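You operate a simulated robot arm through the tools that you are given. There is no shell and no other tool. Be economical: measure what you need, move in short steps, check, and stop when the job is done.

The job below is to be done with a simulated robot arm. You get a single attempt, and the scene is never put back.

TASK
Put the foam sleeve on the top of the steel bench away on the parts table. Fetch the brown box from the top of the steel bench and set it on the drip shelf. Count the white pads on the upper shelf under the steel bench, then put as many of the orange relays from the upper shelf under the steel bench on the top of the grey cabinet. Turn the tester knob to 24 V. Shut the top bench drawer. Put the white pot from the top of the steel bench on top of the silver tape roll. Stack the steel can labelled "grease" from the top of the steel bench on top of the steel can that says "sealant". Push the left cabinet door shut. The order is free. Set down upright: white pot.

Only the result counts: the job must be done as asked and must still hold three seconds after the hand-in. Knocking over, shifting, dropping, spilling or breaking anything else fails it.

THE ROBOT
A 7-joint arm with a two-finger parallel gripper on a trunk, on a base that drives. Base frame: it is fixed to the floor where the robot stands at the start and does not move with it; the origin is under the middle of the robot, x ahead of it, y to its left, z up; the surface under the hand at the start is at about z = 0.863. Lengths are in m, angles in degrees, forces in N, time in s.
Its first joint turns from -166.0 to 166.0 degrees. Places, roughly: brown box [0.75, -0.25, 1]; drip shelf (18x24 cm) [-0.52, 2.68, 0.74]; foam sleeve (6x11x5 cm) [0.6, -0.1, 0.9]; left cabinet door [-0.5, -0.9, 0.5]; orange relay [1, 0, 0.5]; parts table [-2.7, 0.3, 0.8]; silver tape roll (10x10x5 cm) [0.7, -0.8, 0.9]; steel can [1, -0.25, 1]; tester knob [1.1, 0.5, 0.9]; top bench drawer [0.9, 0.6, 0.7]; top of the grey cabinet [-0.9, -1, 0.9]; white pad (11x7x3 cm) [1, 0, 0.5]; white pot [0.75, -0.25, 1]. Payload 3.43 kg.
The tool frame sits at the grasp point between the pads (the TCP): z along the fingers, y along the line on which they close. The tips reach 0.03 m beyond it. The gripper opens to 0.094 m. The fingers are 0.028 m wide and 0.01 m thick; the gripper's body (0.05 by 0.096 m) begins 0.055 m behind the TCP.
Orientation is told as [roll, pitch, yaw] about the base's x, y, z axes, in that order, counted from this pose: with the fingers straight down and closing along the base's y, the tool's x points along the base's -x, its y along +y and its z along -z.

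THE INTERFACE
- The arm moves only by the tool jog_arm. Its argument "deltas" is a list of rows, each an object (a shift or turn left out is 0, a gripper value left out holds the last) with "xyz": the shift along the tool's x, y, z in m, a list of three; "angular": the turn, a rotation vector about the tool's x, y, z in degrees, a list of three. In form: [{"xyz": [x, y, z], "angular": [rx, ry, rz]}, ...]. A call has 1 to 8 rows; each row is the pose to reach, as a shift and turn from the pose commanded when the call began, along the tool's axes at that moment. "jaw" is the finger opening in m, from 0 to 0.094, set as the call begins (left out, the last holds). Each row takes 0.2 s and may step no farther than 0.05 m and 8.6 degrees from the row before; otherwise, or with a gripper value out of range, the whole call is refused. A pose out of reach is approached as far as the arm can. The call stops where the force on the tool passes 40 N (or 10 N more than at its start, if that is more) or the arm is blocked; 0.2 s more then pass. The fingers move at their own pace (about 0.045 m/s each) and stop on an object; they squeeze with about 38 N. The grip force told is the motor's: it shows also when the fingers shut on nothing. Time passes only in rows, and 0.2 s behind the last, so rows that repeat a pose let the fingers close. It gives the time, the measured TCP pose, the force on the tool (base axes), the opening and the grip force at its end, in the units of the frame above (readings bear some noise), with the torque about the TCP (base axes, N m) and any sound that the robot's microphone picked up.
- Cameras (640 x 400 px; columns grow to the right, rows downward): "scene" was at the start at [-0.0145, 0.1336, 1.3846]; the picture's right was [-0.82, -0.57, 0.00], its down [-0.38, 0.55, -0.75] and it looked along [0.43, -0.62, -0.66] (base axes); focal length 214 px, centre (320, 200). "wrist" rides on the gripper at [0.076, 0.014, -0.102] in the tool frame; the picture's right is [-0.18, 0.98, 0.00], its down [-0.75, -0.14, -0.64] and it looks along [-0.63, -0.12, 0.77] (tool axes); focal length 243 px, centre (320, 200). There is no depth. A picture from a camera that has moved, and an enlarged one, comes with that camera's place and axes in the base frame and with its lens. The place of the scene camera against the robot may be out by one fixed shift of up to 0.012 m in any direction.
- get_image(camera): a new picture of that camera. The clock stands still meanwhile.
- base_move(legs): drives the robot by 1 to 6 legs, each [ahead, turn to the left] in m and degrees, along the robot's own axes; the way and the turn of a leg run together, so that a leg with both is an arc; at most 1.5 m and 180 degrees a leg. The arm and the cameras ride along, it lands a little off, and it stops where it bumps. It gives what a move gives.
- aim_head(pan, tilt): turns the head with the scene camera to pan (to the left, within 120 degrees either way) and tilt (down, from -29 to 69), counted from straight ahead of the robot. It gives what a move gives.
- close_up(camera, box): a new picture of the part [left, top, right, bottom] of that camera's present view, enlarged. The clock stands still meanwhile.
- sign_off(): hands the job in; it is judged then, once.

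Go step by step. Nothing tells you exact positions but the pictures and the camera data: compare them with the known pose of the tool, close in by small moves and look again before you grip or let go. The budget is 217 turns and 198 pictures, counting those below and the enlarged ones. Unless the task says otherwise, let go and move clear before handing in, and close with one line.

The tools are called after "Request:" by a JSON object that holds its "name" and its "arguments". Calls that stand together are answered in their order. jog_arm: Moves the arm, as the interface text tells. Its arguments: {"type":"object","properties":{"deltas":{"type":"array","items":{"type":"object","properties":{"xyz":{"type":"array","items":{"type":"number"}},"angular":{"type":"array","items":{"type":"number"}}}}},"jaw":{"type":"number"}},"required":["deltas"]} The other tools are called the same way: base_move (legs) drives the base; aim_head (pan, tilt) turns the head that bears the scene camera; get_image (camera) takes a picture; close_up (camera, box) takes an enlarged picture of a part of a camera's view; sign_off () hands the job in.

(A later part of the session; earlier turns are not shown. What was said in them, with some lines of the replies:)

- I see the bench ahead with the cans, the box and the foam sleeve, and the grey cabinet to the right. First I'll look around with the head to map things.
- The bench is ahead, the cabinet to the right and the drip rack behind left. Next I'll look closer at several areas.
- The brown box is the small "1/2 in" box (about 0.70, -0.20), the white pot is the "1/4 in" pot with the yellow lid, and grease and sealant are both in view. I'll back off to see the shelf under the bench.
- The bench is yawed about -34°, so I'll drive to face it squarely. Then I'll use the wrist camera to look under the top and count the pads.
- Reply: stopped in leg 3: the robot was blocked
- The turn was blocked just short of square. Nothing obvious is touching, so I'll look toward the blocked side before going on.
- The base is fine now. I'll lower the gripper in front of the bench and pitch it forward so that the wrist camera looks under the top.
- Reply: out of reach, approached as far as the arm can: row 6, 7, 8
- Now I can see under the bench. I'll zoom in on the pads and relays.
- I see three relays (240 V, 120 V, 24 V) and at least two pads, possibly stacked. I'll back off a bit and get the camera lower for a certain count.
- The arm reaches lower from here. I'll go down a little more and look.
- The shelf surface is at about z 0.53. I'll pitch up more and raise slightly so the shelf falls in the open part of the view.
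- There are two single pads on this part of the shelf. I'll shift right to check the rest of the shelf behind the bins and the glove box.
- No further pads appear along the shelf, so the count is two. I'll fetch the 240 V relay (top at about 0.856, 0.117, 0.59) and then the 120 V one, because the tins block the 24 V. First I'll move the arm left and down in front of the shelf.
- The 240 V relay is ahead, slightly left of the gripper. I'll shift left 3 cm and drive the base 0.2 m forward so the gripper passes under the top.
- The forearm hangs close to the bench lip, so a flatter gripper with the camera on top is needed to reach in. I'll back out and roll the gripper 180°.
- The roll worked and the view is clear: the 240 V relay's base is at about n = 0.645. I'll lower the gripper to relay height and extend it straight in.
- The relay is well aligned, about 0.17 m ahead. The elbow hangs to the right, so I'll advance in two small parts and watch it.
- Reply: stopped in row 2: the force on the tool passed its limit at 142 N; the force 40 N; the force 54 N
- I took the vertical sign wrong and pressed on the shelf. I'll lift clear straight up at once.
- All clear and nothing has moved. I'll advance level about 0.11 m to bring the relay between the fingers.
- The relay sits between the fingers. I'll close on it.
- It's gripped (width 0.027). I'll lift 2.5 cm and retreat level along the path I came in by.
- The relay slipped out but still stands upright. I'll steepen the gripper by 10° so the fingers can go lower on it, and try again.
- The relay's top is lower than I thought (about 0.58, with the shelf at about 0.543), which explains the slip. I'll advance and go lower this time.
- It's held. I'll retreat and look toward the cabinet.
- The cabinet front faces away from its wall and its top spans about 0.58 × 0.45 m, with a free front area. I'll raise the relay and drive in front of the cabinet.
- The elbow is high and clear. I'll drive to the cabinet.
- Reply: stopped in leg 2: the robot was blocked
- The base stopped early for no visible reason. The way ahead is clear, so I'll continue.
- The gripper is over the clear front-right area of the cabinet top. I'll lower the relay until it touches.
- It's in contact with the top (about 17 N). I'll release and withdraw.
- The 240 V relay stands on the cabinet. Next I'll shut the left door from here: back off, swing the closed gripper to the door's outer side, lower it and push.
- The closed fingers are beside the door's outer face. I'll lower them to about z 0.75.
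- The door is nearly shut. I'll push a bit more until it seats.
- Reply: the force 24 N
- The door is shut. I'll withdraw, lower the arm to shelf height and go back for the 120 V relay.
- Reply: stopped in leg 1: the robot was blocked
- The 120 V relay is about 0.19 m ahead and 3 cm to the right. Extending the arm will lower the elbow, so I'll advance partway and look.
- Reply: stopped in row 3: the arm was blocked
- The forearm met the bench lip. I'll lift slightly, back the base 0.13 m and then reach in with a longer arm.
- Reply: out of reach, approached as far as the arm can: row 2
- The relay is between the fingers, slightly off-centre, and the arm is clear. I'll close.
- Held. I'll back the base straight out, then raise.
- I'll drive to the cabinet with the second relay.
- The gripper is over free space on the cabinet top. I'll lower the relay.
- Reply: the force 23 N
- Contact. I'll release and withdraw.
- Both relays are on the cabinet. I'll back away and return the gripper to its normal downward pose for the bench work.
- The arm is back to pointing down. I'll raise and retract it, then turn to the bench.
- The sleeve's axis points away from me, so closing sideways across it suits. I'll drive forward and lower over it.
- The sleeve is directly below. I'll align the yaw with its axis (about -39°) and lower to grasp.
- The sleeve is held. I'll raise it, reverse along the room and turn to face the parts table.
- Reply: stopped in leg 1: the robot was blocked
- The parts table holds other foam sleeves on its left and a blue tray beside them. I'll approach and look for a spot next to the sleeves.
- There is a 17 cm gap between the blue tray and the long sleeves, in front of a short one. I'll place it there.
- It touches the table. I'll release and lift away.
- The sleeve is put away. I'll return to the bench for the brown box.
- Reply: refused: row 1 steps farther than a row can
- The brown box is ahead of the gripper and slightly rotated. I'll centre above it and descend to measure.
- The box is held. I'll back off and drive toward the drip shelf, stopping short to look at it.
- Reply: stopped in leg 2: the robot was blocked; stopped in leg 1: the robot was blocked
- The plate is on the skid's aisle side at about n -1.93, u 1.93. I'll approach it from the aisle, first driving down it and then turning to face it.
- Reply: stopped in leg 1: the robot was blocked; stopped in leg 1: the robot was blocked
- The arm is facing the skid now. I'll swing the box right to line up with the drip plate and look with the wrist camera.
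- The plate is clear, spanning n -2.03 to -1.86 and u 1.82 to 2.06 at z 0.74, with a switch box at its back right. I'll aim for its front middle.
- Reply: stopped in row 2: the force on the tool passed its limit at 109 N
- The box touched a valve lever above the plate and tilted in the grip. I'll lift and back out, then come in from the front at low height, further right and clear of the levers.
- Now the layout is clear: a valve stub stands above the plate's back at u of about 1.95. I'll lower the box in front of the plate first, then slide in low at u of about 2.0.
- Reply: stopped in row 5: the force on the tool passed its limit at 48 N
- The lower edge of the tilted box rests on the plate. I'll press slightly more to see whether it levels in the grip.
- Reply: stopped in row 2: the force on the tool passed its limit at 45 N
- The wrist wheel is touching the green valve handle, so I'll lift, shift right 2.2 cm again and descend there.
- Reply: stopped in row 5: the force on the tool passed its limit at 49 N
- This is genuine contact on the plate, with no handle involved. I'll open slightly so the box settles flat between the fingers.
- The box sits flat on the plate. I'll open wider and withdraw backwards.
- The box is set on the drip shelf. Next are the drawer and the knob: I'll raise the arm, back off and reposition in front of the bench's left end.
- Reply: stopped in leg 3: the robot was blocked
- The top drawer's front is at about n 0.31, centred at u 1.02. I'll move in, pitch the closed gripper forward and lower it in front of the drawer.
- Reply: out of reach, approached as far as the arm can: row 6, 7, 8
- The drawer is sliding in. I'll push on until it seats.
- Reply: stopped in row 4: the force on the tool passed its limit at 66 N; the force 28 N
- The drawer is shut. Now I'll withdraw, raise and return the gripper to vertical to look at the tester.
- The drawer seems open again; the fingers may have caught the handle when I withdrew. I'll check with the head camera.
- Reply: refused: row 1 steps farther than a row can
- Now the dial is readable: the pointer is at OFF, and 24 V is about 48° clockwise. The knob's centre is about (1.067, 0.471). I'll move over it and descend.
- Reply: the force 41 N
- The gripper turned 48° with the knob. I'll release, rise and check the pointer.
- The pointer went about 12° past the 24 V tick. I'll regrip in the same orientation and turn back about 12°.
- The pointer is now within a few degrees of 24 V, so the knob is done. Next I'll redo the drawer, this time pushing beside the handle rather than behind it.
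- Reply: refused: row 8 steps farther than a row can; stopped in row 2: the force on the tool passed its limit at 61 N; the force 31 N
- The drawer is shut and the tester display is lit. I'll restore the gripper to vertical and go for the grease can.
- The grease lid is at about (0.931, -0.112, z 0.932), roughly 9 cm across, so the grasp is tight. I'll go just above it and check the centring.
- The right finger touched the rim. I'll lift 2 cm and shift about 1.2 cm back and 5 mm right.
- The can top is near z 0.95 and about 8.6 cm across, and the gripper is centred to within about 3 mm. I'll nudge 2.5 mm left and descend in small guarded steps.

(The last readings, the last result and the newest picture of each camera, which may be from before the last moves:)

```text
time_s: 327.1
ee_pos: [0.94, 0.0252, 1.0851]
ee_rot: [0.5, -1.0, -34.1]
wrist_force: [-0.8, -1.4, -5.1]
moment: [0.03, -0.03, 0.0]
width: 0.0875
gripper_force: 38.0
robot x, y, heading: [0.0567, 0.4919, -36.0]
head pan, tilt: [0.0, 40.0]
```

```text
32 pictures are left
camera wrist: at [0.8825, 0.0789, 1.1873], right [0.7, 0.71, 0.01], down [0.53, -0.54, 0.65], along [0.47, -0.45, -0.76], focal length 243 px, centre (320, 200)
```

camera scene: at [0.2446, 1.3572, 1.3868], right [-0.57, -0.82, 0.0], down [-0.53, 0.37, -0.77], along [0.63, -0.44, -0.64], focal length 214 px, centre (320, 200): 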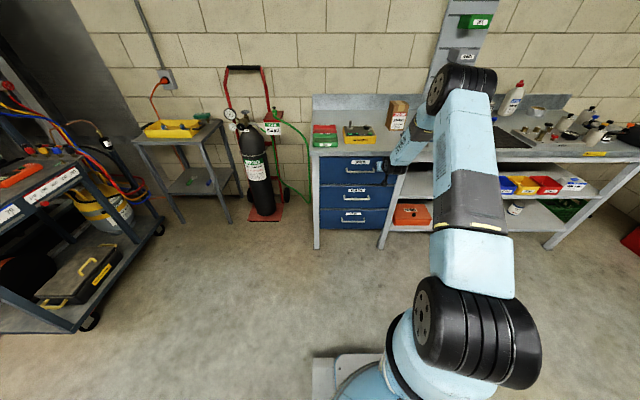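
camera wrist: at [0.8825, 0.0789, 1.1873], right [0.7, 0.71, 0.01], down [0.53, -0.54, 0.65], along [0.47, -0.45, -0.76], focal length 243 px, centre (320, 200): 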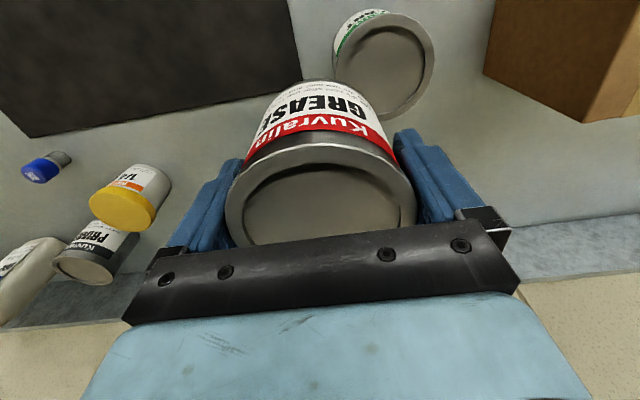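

I have the grease can (width 0.0875). The sealant lid is at about (0.960, 0.086), so I'll move above it and check the alignment from the head camera.

Request:
{"name": "jog_arm", "arguments": {"deltas": [{"xyz": [0.007, 0.03, 0]}, {"xyz": [0.0137, 0.0614, 0]}, {"xyz": [0.0137, 0.0614, 0.03]}, {"xyz": [0.0137, 0.0614, 0.045]}]}}

Request:
{"name": "close_up", "arguments": {"camera": "scene", "box": [280, 80, 370, 160]}}

Request:
{"name": "get_image", "arguments": {"camera": "wrist"}}

```text
time_s: 328.1
ee_pos: [0.9619, 0.0834, 1.0419]
ee_rot: [0.5, -1.0, -34.0]
wrist_force: [-0.2, 0.9, -4.6]
moment: [-0.01, -0.01, 0.0]
width: 0.0878
gripper_force: 37.9
robot x, y, heading: [0.0578, 0.495, -35.8]
head pan, tilt: [0.0, 40.0]
```

```text
5.00 times, centred on (325, 120) of scene
camera zoom: at [0.2157, 0.6637, 1.3868], right [-0.59, -0.81, 0.0], down [-0.52, 0.38, -0.77], along [0.62, -0.45, -0.64], focal length 1072 px, centre (295, 600)
```

zoom: 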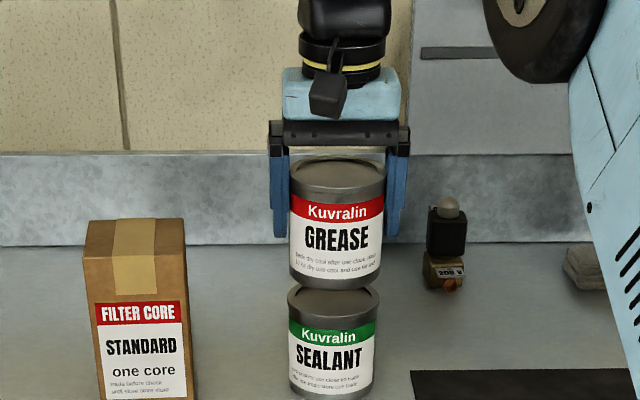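

```text
30 pictures are left
camera wrist: at [0.9039, 0.138, 1.1428], right [0.7, 0.71, 0.01], down [0.53, -0.54, 0.65], along [0.47, -0.45, -0.76], focal length 243 px, centre (320, 200)
```

wrist: 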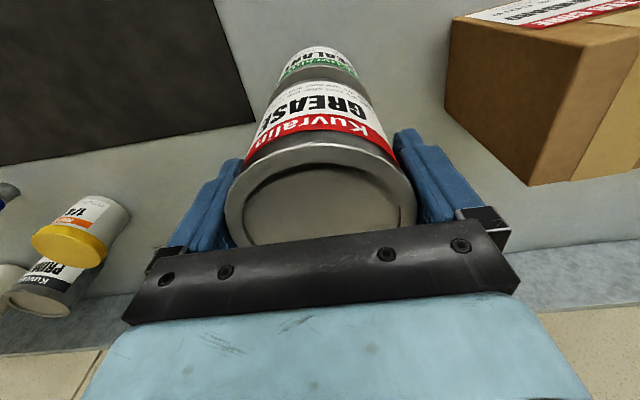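

Request:
{"name": "jog_arm", "arguments": {"deltas": [{"xyz": [0, 0.002, 0.01]}, {"xyz": [0, 0.002, 0.018]}, {"xyz": [0, 0.002, 0.022]}, {"xyz": [0, 0.002, 0.026]}, {"xyz": [0, 0.002, 0.03]}]}}

Request:
{"name": "close_up", "arguments": {"camera": "scene", "box": [280, 80, 370, 160]}}

```text
time_s: 329.3
ee_pos: [0.9644, 0.0869, 1.0154]
ee_rot: [0.6, -1.3, -34.0]
wrist_force: [4.3, -4.6, 26.5]
moment: [-1.23, 0.59, 0.26]
width: 0.0868
gripper_force: 37.4
robot x, y, heading: [0.0546, 0.4941, -35.9]
head pan, tilt: [0.0, 40.0]
```

```text
5.00 times, centred on (325, 120) of scene
camera zoom: at [0.2145, 0.6644, 1.3869], right [-0.59, -0.81, 0.0], down [-0.52, 0.38, -0.77], along [0.62, -0.45, -0.64], focal length 1072 px, centre (295, 600)
```

zoom: 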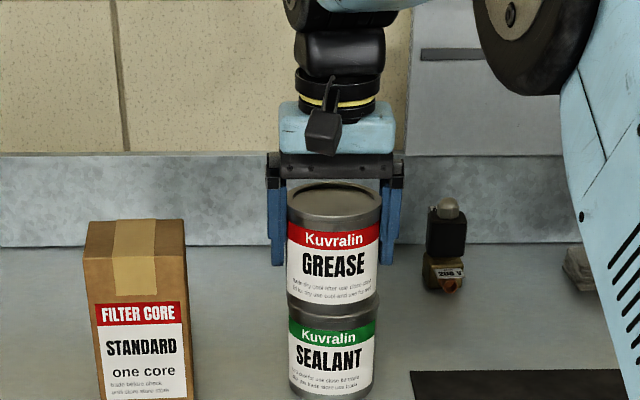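

It rests on the sealant can and is well aligned. I'll release and rise straight up.

Request:
{"name": "jog_arm", "arguments": {"deltas": [{"xyz": [0, 0, -0.002]}, {"xyz": [0, 0, -0.002]}, {"xyz": [0, 0, -0.002]}], "jaw": 0.094}}

Request:
{"name": "jog_arm", "arguments": {"deltas": [{"xyz": [0, 0, -0.015]}, {"xyz": [0, 0, -0.03]}, {"xyz": [0, 0, -0.055]}, {"xyz": [0, 0, -0.1]}, {"xyz": [0, 0, -0.145]}, {"xyz": [0, 0, -0.18]}]}}

Request:
{"name": "close_up", "arguments": {"camera": "scene", "box": [270, 60, 430, 180]}}

```text
time_s: 330.1
ee_pos: [0.9626, 0.0854, 1.0133]
ee_rot: [0.5, -1.0, -34.0]
wrist_force: [0.3, 0.3, 1.1]
moment: [-0.02, -0.01, -0.01]
width: 0.0943
gripper_force: 0.0
robot x, y, heading: [0.0554, 0.4952, -35.8]
head pan, tilt: [0.0, 40.0]
```

```text
time_s: 331.5
ee_pos: [0.9591, 0.0859, 1.1952]
ee_rot: [0.5, -1.0, -34.1]
wrist_force: [-0.4, 0.1, 0.3]
moment: [-0.03, -0.01, -0.01]
width: 0.0939
gripper_force: 0.0
robot x, y, heading: [0.0565, 0.4973, -36.1]
head pan, tilt: [0.0, 40.0]
```

```text
3.33 times, centred on (350, 120) of scene
camera zoom: at [0.2156, 0.6638, 1.3868], right [-0.59, -0.81, 0.0], down [-0.52, 0.38, -0.77], along [0.62, -0.45, -0.64], focal length 715 px, centre (220, 467)
```

zoom: 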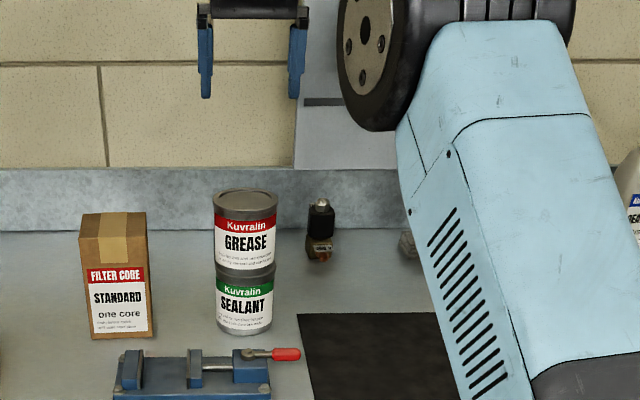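

The grease can stands on the sealant. Now the white pot: I'll retract, raise and shift the base right so both the pot and the tape roll are within reach.

Request:
{"name": "jog_arm", "arguments": {"deltas": [{"xyz": [0.03, -0.02, -0.02]}, {"xyz": [0.06, -0.04, -0.04]}, {"xyz": [0.1, -0.06, -0.055]}, {"xyz": [0.14, -0.08, -0.065]}, {"xyz": [0.18, -0.1, -0.07]}, {"xyz": [0.22, -0.12, -0.07]}]}}

Request:
{"name": "base_move", "arguments": {"legs": [[0, -32], [0, -31]]}}

Request:
{"name": "base_move", "arguments": {"legs": [[0.46, 0], [0, 32]]}}

Request:
{"name": "base_move", "arguments": {"legs": [[0, 31]]}}

Request:
{"name": "get_image", "arguments": {"camera": "wrist"}}

```text
time_s: 332.9
ee_pos: [0.7102, 0.1108, 1.2584]
ee_rot: [0.5, -0.9, -33.9]
wrist_force: [0.7, -0.8, -0.4]
moment: [0.03, 0.05, 0.0]
width: 0.0942
gripper_force: 0.1
robot x, y, heading: [0.056, 0.4972, -36.0]
head pan, tilt: [0.0, 40.0]
```

```text
time_s: 337.1
ee_pos: [0.0384, -0.2652, 1.2615]
ee_rot: [0.7, -1.0, -94.3]
wrist_force: [1.4, 1.0, 0.9]
moment: [0.02, 0.08, 0.03]
width: 0.094
gripper_force: 0.1
robot x, y, heading: [0.1272, 0.4783, -96.6]
head pan, tilt: [0.0, 40.0]
stopped in leg 2: the robot was blocked; the commanded pose is now the measured one
```

```text
time_s: 341.6
ee_pos: [0.3926, -0.6649, 1.2611]
ee_rot: [0.7, -1.0, -62.7]
wrist_force: [-0.4, -0.5, -0.3]
moment: [0.0, 0.0, 0.01]
width: 0.0941
gripper_force: 0.1
robot x, y, heading: [0.0425, 0.0009, -64.8]
head pan, tilt: [0.0, 40.0]
```

```text
time_s: 343.8
ee_pos: [0.6891, -0.3828, 1.2602]
ee_rot: [0.7, -1.0, -31.0]
wrist_force: [0.3, 0.2, 0.0]
moment: [0.05, 0.0, -0.01]
width: 0.094
gripper_force: 0.0
robot x, y, heading: [0.0203, -0.033, -33.8]
head pan, tilt: [0.0, 40.0]
```

```text
27 pictures are left
camera wrist: at [0.6287, -0.331, 1.3623], right [0.66, 0.75, 0.01], down [0.56, -0.51, 0.65], along [0.5, -0.43, -0.76], focal length 243 px, centre (320, 200)
```

wrist: 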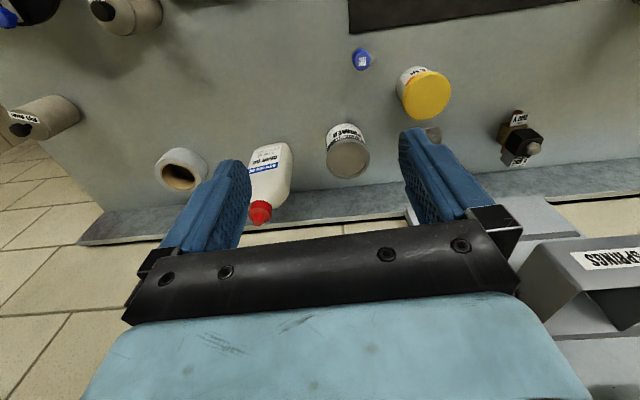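

The pot lid is at about (0.843, -0.284, z 0.94) and the tape roll at about (0.66, -0.76). I'll go above the pot.

Request:
{"name": "jog_arm", "arguments": {"deltas": [{"xyz": [-0.02, 0.035, 0.02], "angular": [0, 0, 1]}, {"xyz": [-0.04, 0.07, 0.04], "angular": [0, 0, 2]}, {"xyz": [-0.06, 0.105, 0.065], "angular": [0, 0, 3]}, {"xyz": [-0.07, 0.135, 0.095], "angular": [0, 0, 3]}, {"xyz": [-0.08, 0.164, 0.125], "angular": [0, 0, 3]}, {"xyz": [-0.081, 0.164, 0.17], "angular": [0, 0, 3]}, {"xyz": [-0.081, 0.164, 0.215], "angular": [0, 0, 3]}, {"xyz": [-0.081, 0.164, 0.25], "angular": [0, 0, 3]}]}}

Request:
{"name": "get_image", "arguments": {"camera": "wrist"}}

```text
time_s: 345.6
ee_pos: [0.849, -0.2831, 1.014]
ee_rot: [0.8, -0.9, -33.9]
wrist_force: [-0.5, -0.2, -0.5]
moment: [0.01, -0.02, -0.03]
width: 0.0942
gripper_force: 0.0
robot x, y, heading: [0.0192, -0.0336, -33.8]
head pan, tilt: [0.0, 40.0]
```

```text
26 pictures are left
camera wrist: at [0.7921, -0.2293, 1.1166], right [0.7, 0.71, 0.02], down [0.53, -0.54, 0.65], along [0.47, -0.45, -0.76], focal length 243 px, centre (320, 200)
```

wrist: 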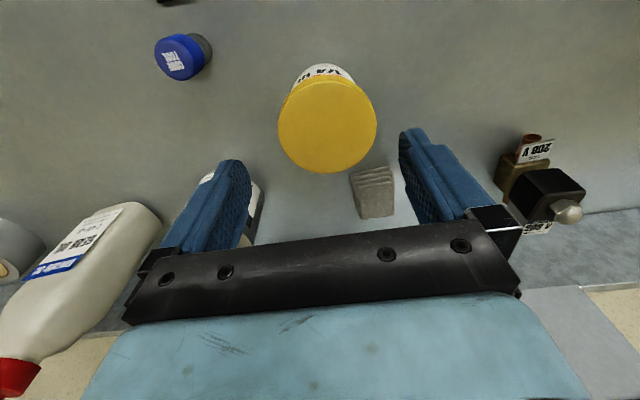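

Request:
{"name": "jog_arm", "arguments": {"deltas": [{"xyz": [0, 0.006, 0.03]}, {"xyz": [0, 0.006, 0.06]}, {"xyz": [0, 0.006, 0.08]}, {"xyz": [0, 0.006, 0.093]}]}}

Request:
{"name": "jog_arm", "arguments": {"deltas": [{"xyz": [0, 0, 0]}, {"xyz": [0, 0, 0]}, {"xyz": [0, 0, 0]}], "jaw": 0.04}}

Request:
{"name": "jog_arm", "arguments": {"deltas": [{"xyz": [0, 0, -0.02]}, {"xyz": [0, 0, -0.06]}, {"xyz": [0, 0, -0.105]}, {"xyz": [0, 0, -0.15]}, {"xyz": [0, 0, -0.195]}, {"xyz": [0, 0, -0.24]}, {"xyz": [0, 0, -0.285]}, {"xyz": [0, 0, -0.32]}]}}

Request:
{"name": "get_image", "arguments": {"camera": "wrist"}}

```text
time_s: 346.6
ee_pos: [0.8537, -0.2773, 0.9221]
ee_rot: [0.7, -1.0, -33.9]
wrist_force: [0.2, 0.2, 0.7]
moment: [-0.01, 0.01, 0.01]
width: 0.094
gripper_force: 0.0
robot x, y, heading: [0.0142, -0.0295, -34.2]
head pan, tilt: [0.0, 40.0]
```

```text
time_s: 347.4
ee_pos: [0.8539, -0.2768, 0.9221]
ee_rot: [0.7, -1.0, -34.1]
wrist_force: [-0.5, -0.1, 1.0]
moment: [-0.07, 0.01, 0.01]
width: 0.0772
gripper_force: 37.8
robot x, y, heading: [0.0187, -0.0296, -34.1]
head pan, tilt: [0.0, 40.0]
```

```text
time_s: 349.1
ee_pos: [0.847, -0.2764, 1.2414]
ee_rot: [0.6, -1.1, -34.0]
wrist_force: [-1.1, 0.4, -2.3]
moment: [-0.01, -0.05, 0.02]
width: 0.0774
gripper_force: 38.5
robot x, y, heading: [0.0209, -0.03, -34.1]
head pan, tilt: [0.0, 40.0]
```

```text
25 pictures are left
camera wrist: at [0.7892, -0.2227, 1.3437], right [0.7, 0.71, 0.02], down [0.53, -0.54, 0.65], along [0.47, -0.45, -0.76], focal length 243 px, centre (320, 200)
```

wrist: 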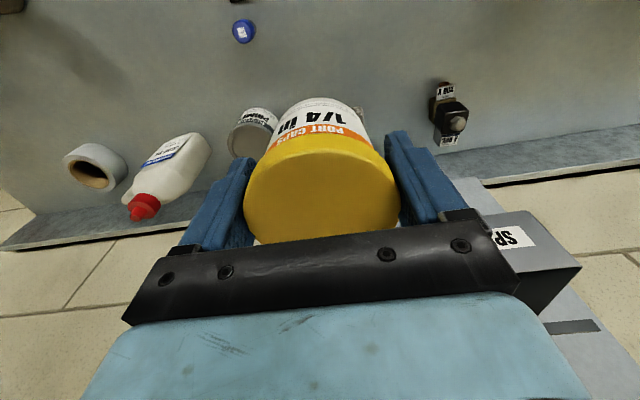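

The pot is held. I'll carry it right, above the oil bottle, toward the tape roll.

Request:
{"name": "jog_arm", "arguments": {"deltas": [{"xyz": [0, -0.049, 0]}, {"xyz": [0, -0.098, 0]}, {"xyz": [0, -0.147, 0]}, {"xyz": [0, -0.196, 0]}, {"xyz": [0, -0.245, 0]}, {"xyz": [0, -0.294, 0]}, {"xyz": [0, -0.343, 0]}, {"xyz": [0, -0.392, 0]}]}}

Request:
{"name": "get_image", "arguments": {"camera": "wrist"}}

```text
time_s: 350.9
ee_pos: [0.6286, -0.601, 1.2384]
ee_rot: [0.7, -1.0, -33.9]
wrist_force: [0.9, 1.0, -1.2]
moment: [-0.05, 0.06, 0.0]
width: 0.0776
gripper_force: 38.3
robot x, y, heading: [0.0204, -0.0293, -34.1]
head pan, tilt: [0.0, 40.0]
```

```text
24 pictures are left
camera wrist: at [0.5713, -0.5478, 1.3396], right [0.7, 0.71, 0.02], down [0.53, -0.54, 0.65], along [0.47, -0.45, -0.76], focal length 243 px, centre (320, 200)
```

wrist: 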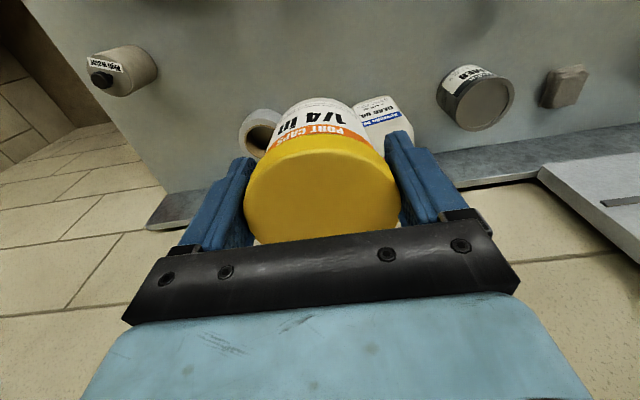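

The tape roll's centre works out at about (0.662, -0.773). I'll drive 5 cm closer for reach, move over it and check with the head camera.

Request:
{"name": "base_move", "arguments": {"legs": [[0.05, 0]]}}

Request:
{"name": "jog_arm", "arguments": {"deltas": [{"xyz": [-0.02, -0.04, 0]}, {"xyz": [-0.045, -0.08, 0]}, {"xyz": [-0.07, -0.12, 0]}, {"xyz": [-0.073, -0.124, 0.04]}, {"xyz": [-0.073, -0.124, 0.085]}, {"xyz": [-0.073, -0.124, 0.13]}, {"xyz": [-0.073, -0.124, 0.16]}]}}

Request:
{"name": "aim_head", "arguments": {"pan": -25, "tilt": 35}}

Request:
{"name": "get_image", "arguments": {"camera": "scene"}}

Request:
{"name": "get_image", "arguments": {"camera": "wrist"}}

```text
time_s: 351.9
ee_pos: [0.6711, -0.6302, 1.2368]
ee_rot: [0.7, -1.1, -33.9]
wrist_force: [0.5, 1.1, -1.4]
moment: [-0.01, 0.01, 0.02]
width: 0.0774
gripper_force: 37.8
robot x, y, heading: [0.058, -0.059, -34.0]
head pan, tilt: [0.0, 40.0]
```

```text
time_s: 353.5
ee_pos: [0.6639, -0.7742, 1.0767]
ee_rot: [0.7, -1.0, -34.0]
wrist_force: [0.4, -0.1, -2.2]
moment: [-0.02, -0.03, -0.01]
width: 0.0775
gripper_force: 38.3
robot x, y, heading: [0.0568, -0.0599, -33.9]
head pan, tilt: [0.0, 40.0]
```

```text
time_s: 354.4
ee_pos: [0.6657, -0.7744, 1.0787]
ee_rot: [0.6, -0.9, -34.0]
wrist_force: [0.0, 0.9, -2.4]
moment: [-0.01, 0.02, -0.02]
width: 0.0777
gripper_force: 38.3
robot x, y, heading: [0.0584, -0.0584, -34.3]
head pan, tilt: [-25.0, 35.0]
```

```text
23 pictures are left
camera scene: at [0.1871, 0.0865, 1.3944], right [-0.86, -0.52, 0.0], down [-0.3, 0.49, -0.82], along [0.42, -0.7, -0.57], focal length 214 px, centre (320, 200)
```

scene: 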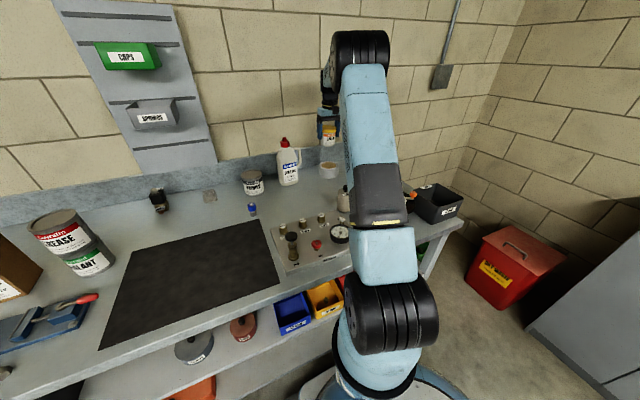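

```text
22 pictures are left
camera wrist: at [0.6075, -0.7205, 1.1797], right [0.7, 0.71, 0.02], down [0.53, -0.54, 0.65], along [0.47, -0.45, -0.76], focal length 243 px, centre (320, 200)
```

wrist: 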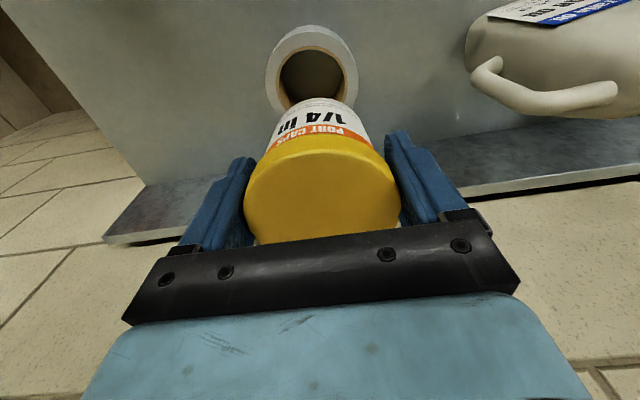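

The tape's hole is slightly nearer than the pot. I'll shift 1.1 cm back and 0.5 cm right, lower partway and check.

Request:
{"name": "jog_arm", "arguments": {"deltas": [{"xyz": [0.011, -0.005, 0.03]}, {"xyz": [0.011, -0.005, 0.065]}, {"xyz": [0.011, -0.005, 0.09]}]}}

Request:
{"name": "get_image", "arguments": {"camera": "wrist"}}

Request:
{"name": "close_up", "arguments": {"camera": "scene", "box": [270, 90, 370, 200]}}

```text
time_s: 355.2
ee_pos: [0.6565, -0.7723, 0.9866]
ee_rot: [0.7, -1.0, -34.0]
wrist_force: [-0.3, 0.3, -1.5]
moment: [0.01, -0.02, -0.03]
width: 0.0773
gripper_force: 37.7
robot x, y, heading: [0.061, -0.0598, -33.9]
head pan, tilt: [-25.0, 35.0]
```

```text
21 pictures are left
camera wrist: at [0.5978, -0.7183, 1.0887], right [0.7, 0.71, 0.02], down [0.53, -0.54, 0.65], along [0.47, -0.45, -0.76], focal length 243 px, centre (320, 200)
```

wrist: 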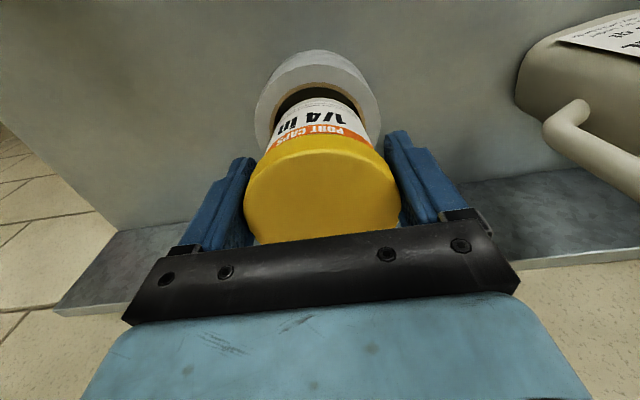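

```text
3.64 times, centred on (320, 145) of scene
camera zoom: at [0.1869, 0.0866, 1.3944], right [-0.86, -0.52, 0.0], down [-0.3, 0.49, -0.82], along [0.42, -0.7, -0.57], focal length 780 px, centre (320, 400)
```

zoom: 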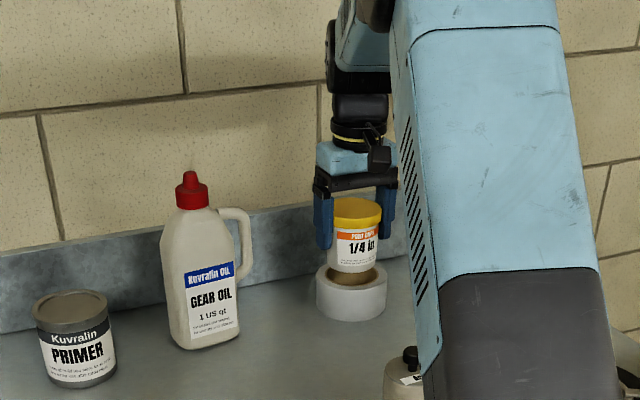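

The pot's base is nearly as wide as the roll's hole, so I'll set it about 1 cm off-centre, still well supported on the ring either way. I'll lower in small steps.

Request:
{"name": "jog_arm", "arguments": {"deltas": [{"xyz": [-0.007, 0, 0.004]}, {"xyz": [-0.007, 0, 0.009]}, {"xyz": [-0.007, 0, 0.013]}, {"xyz": [-0.007, 0, 0.017]}, {"xyz": [-0.007, 0, 0.021]}]}}

Request:
{"name": "close_up", "arguments": {"camera": "scene", "box": [290, 110, 350, 180]}}

```text
time_s: 356.4
ee_pos: [0.663, -0.7761, 0.9705]
ee_rot: [0.6, -1.3, -33.9]
wrist_force: [2.1, -3.9, 21.2]
moment: [-0.05, -0.08, 0.03]
width: 0.0772
gripper_force: 38.2
robot x, y, heading: [0.0604, -0.0568, -34.0]
head pan, tilt: [-25.0, 35.0]
```

```text
5.71 times, centred on (320, 145) of scene
camera zoom: at [0.1863, 0.0872, 1.3944], right [-0.86, -0.52, 0.0], down [-0.3, 0.49, -0.82], along [0.42, -0.7, -0.57], focal length 1226 px, centre (320, 514)
```

zoom: 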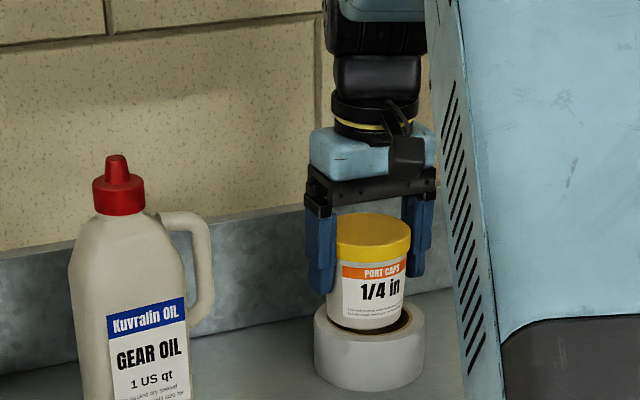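

It's in contact on the ring. I'll release gently and watch for tipping before withdrawing.

Request:
{"name": "jog_arm", "arguments": {"deltas": [{"xyz": [0, 0, -0.002]}, {"xyz": [0, 0, -0.002]}, {"xyz": [0, 0, -0.002]}], "jaw": 0.083}}

Request:
{"name": "close_up", "arguments": {"camera": "scene", "box": [290, 110, 350, 180]}}

```text
time_s: 357.2
ee_pos: [0.6616, -0.7758, 0.9682]
ee_rot: [0.7, -1.0, -34.0]
wrist_force: [0.6, -0.4, 1.0]
moment: [-0.03, -0.01, 0.0]
width: 0.0831
gripper_force: 0.0
robot x, y, heading: [0.0611, -0.0571, -34.1]
head pan, tilt: [-25.0, 35.0]
```

```text
5.71 times, centred on (320, 145) of scene
camera zoom: at [0.187, 0.0865, 1.3944], right [-0.86, -0.52, 0.0], down [-0.3, 0.49, -0.82], along [0.42, -0.7, -0.57], focal length 1226 px, centre (320, 514)
```

zoom: 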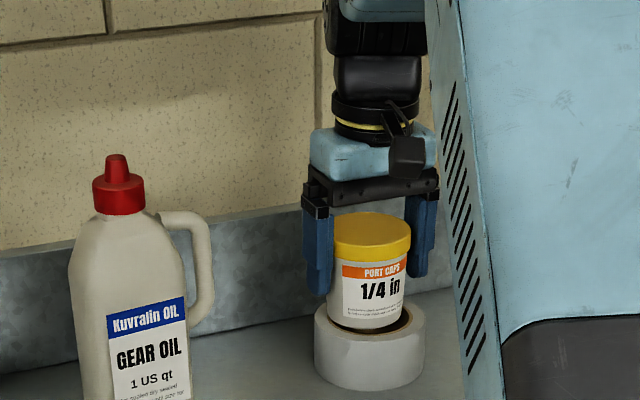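

It's stable and upright. I'll rise straight up, then retreat.

Request:
{"name": "jog_arm", "arguments": {"deltas": [{"xyz": [0, 0, 0]}, {"xyz": [0, 0, -0.01]}, {"xyz": [0, 0, -0.03]}, {"xyz": [0, 0, -0.06]}, {"xyz": [0, 0, -0.1]}, {"xyz": [0, 0, -0.145]}, {"xyz": [0, 0, -0.19]}, {"xyz": [0, 0, -0.23]}], "jaw": 0.094}}

Request:
{"name": "base_move", "arguments": {"legs": [[-0.5, 0]]}}

Request:
{"name": "get_image", "arguments": {"camera": "scene"}}

Request:
{"name": "close_up", "arguments": {"camera": "scene", "box": [250, 90, 350, 190]}}

```text
time_s: 359.0
ee_pos: [0.656, -0.7758, 1.1996]
ee_rot: [0.7, -0.9, -34.0]
wrist_force: [0.1, -0.2, 0.2]
moment: [0.02, 0.04, 0.01]
width: 0.094
gripper_force: 0.1
robot x, y, heading: [0.0575, -0.0639, -33.9]
head pan, tilt: [-25.0, 35.0]
```

```text
time_s: 362.0
ee_pos: [0.2393, -0.49, 1.1984]
ee_rot: [0.6, -0.9, -33.8]
wrist_force: [0.5, 0.0, 0.7]
moment: [0.03, -0.01, -0.02]
width: 0.094
gripper_force: 0.0
robot x, y, heading: [-0.3583, 0.2238, -33.7]
head pan, tilt: [-25.0, 35.0]
```

```text
17 pictures are left
camera scene: at [-0.234, 0.369, 1.3944], right [-0.85, -0.52, 0.0], down [-0.3, 0.49, -0.82], along [0.43, -0.7, -0.57], focal length 214 px, centre (320, 200)
```

scene: 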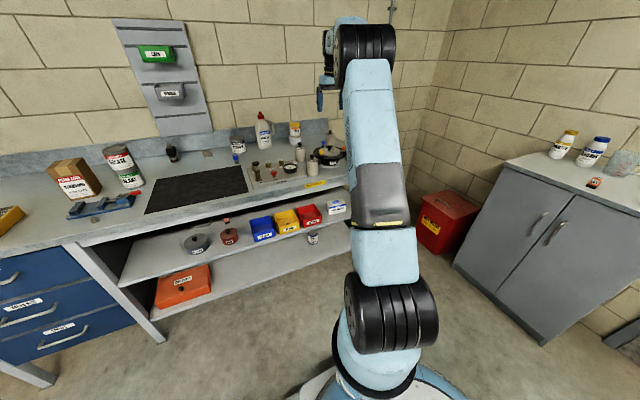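

```text
4.00 times, centred on (300, 140) of scene
camera zoom: at [-0.234, 0.369, 1.3944], right [-0.85, -0.52, 0.0], down [-0.3, 0.49, -0.82], along [0.43, -0.7, -0.57], focal length 858 px, centre (400, 440)
```

zoom: 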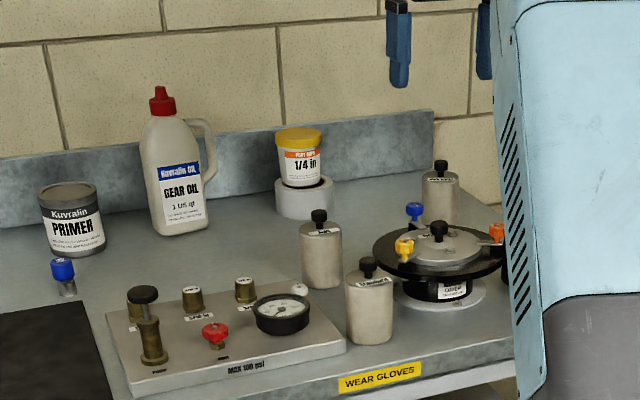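

Everything here looks good. As a last check I'll look at the cabinet top and doors and at the shelf's right end.

Request:
{"name": "close_up", "arguments": {"camera": "scene", "box": [100, 180, 360, 310]}}

Request:
{"name": "aim_head", "arguments": {"pan": -60, "tilt": 35}}

Request:
{"name": "get_image", "arguments": {"camera": "scene"}}

```text
2.46 times, centred on (230, 245) of scene
camera zoom: at [-0.234, 0.369, 1.3944], right [-0.85, -0.52, 0.0], down [-0.3, 0.49, -0.82], along [0.43, -0.7, -0.57], focal length 528 px, centre (542, 89)
```

zoom: 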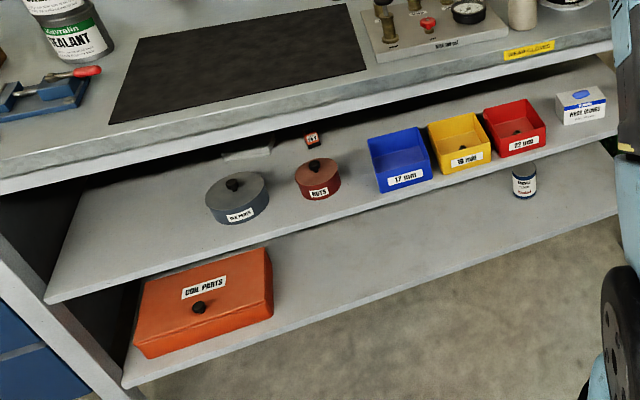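

```text
time_s: 363.0
ee_pos: [0.2389, -0.4914, 1.1979]
ee_rot: [0.7, -1.0, -33.9]
wrist_force: [0.6, 1.1, 0.3]
moment: [-0.03, -0.02, 0.01]
width: 0.094
gripper_force: 0.1
robot x, y, heading: [-0.3593, 0.2205, -33.6]
head pan, tilt: [-60.0, 35.0]
```

```text
14 pictures are left
camera scene: at [-0.2854, 0.3564, 1.3944], right [-1.0, 0.06, 0.0], down [0.04, 0.57, -0.82], along [-0.05, -0.82, -0.57], focal length 214 px, centre (320, 200)
```

scene: 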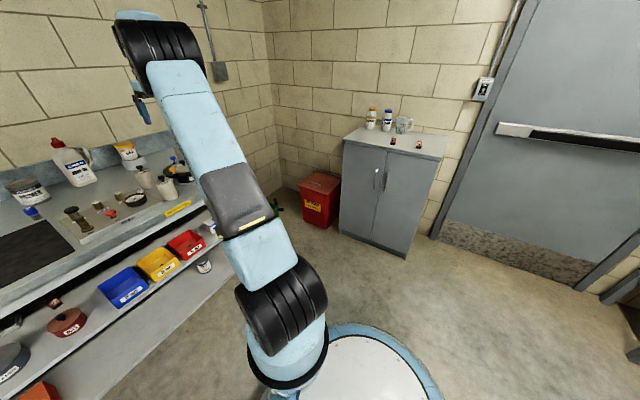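

All the parts check out: the doors are shut, both relays are on the cabinet, and the pot and the cans are stacked. I'm handing in.

Request:
{"name": "sign_off", "arguments": {}}

```text
The job is handed in.
```

I finished every part of the job and handed it in: I counted two white pads, so two orange relays (240 V and 120 V) are on the grey cabinet.
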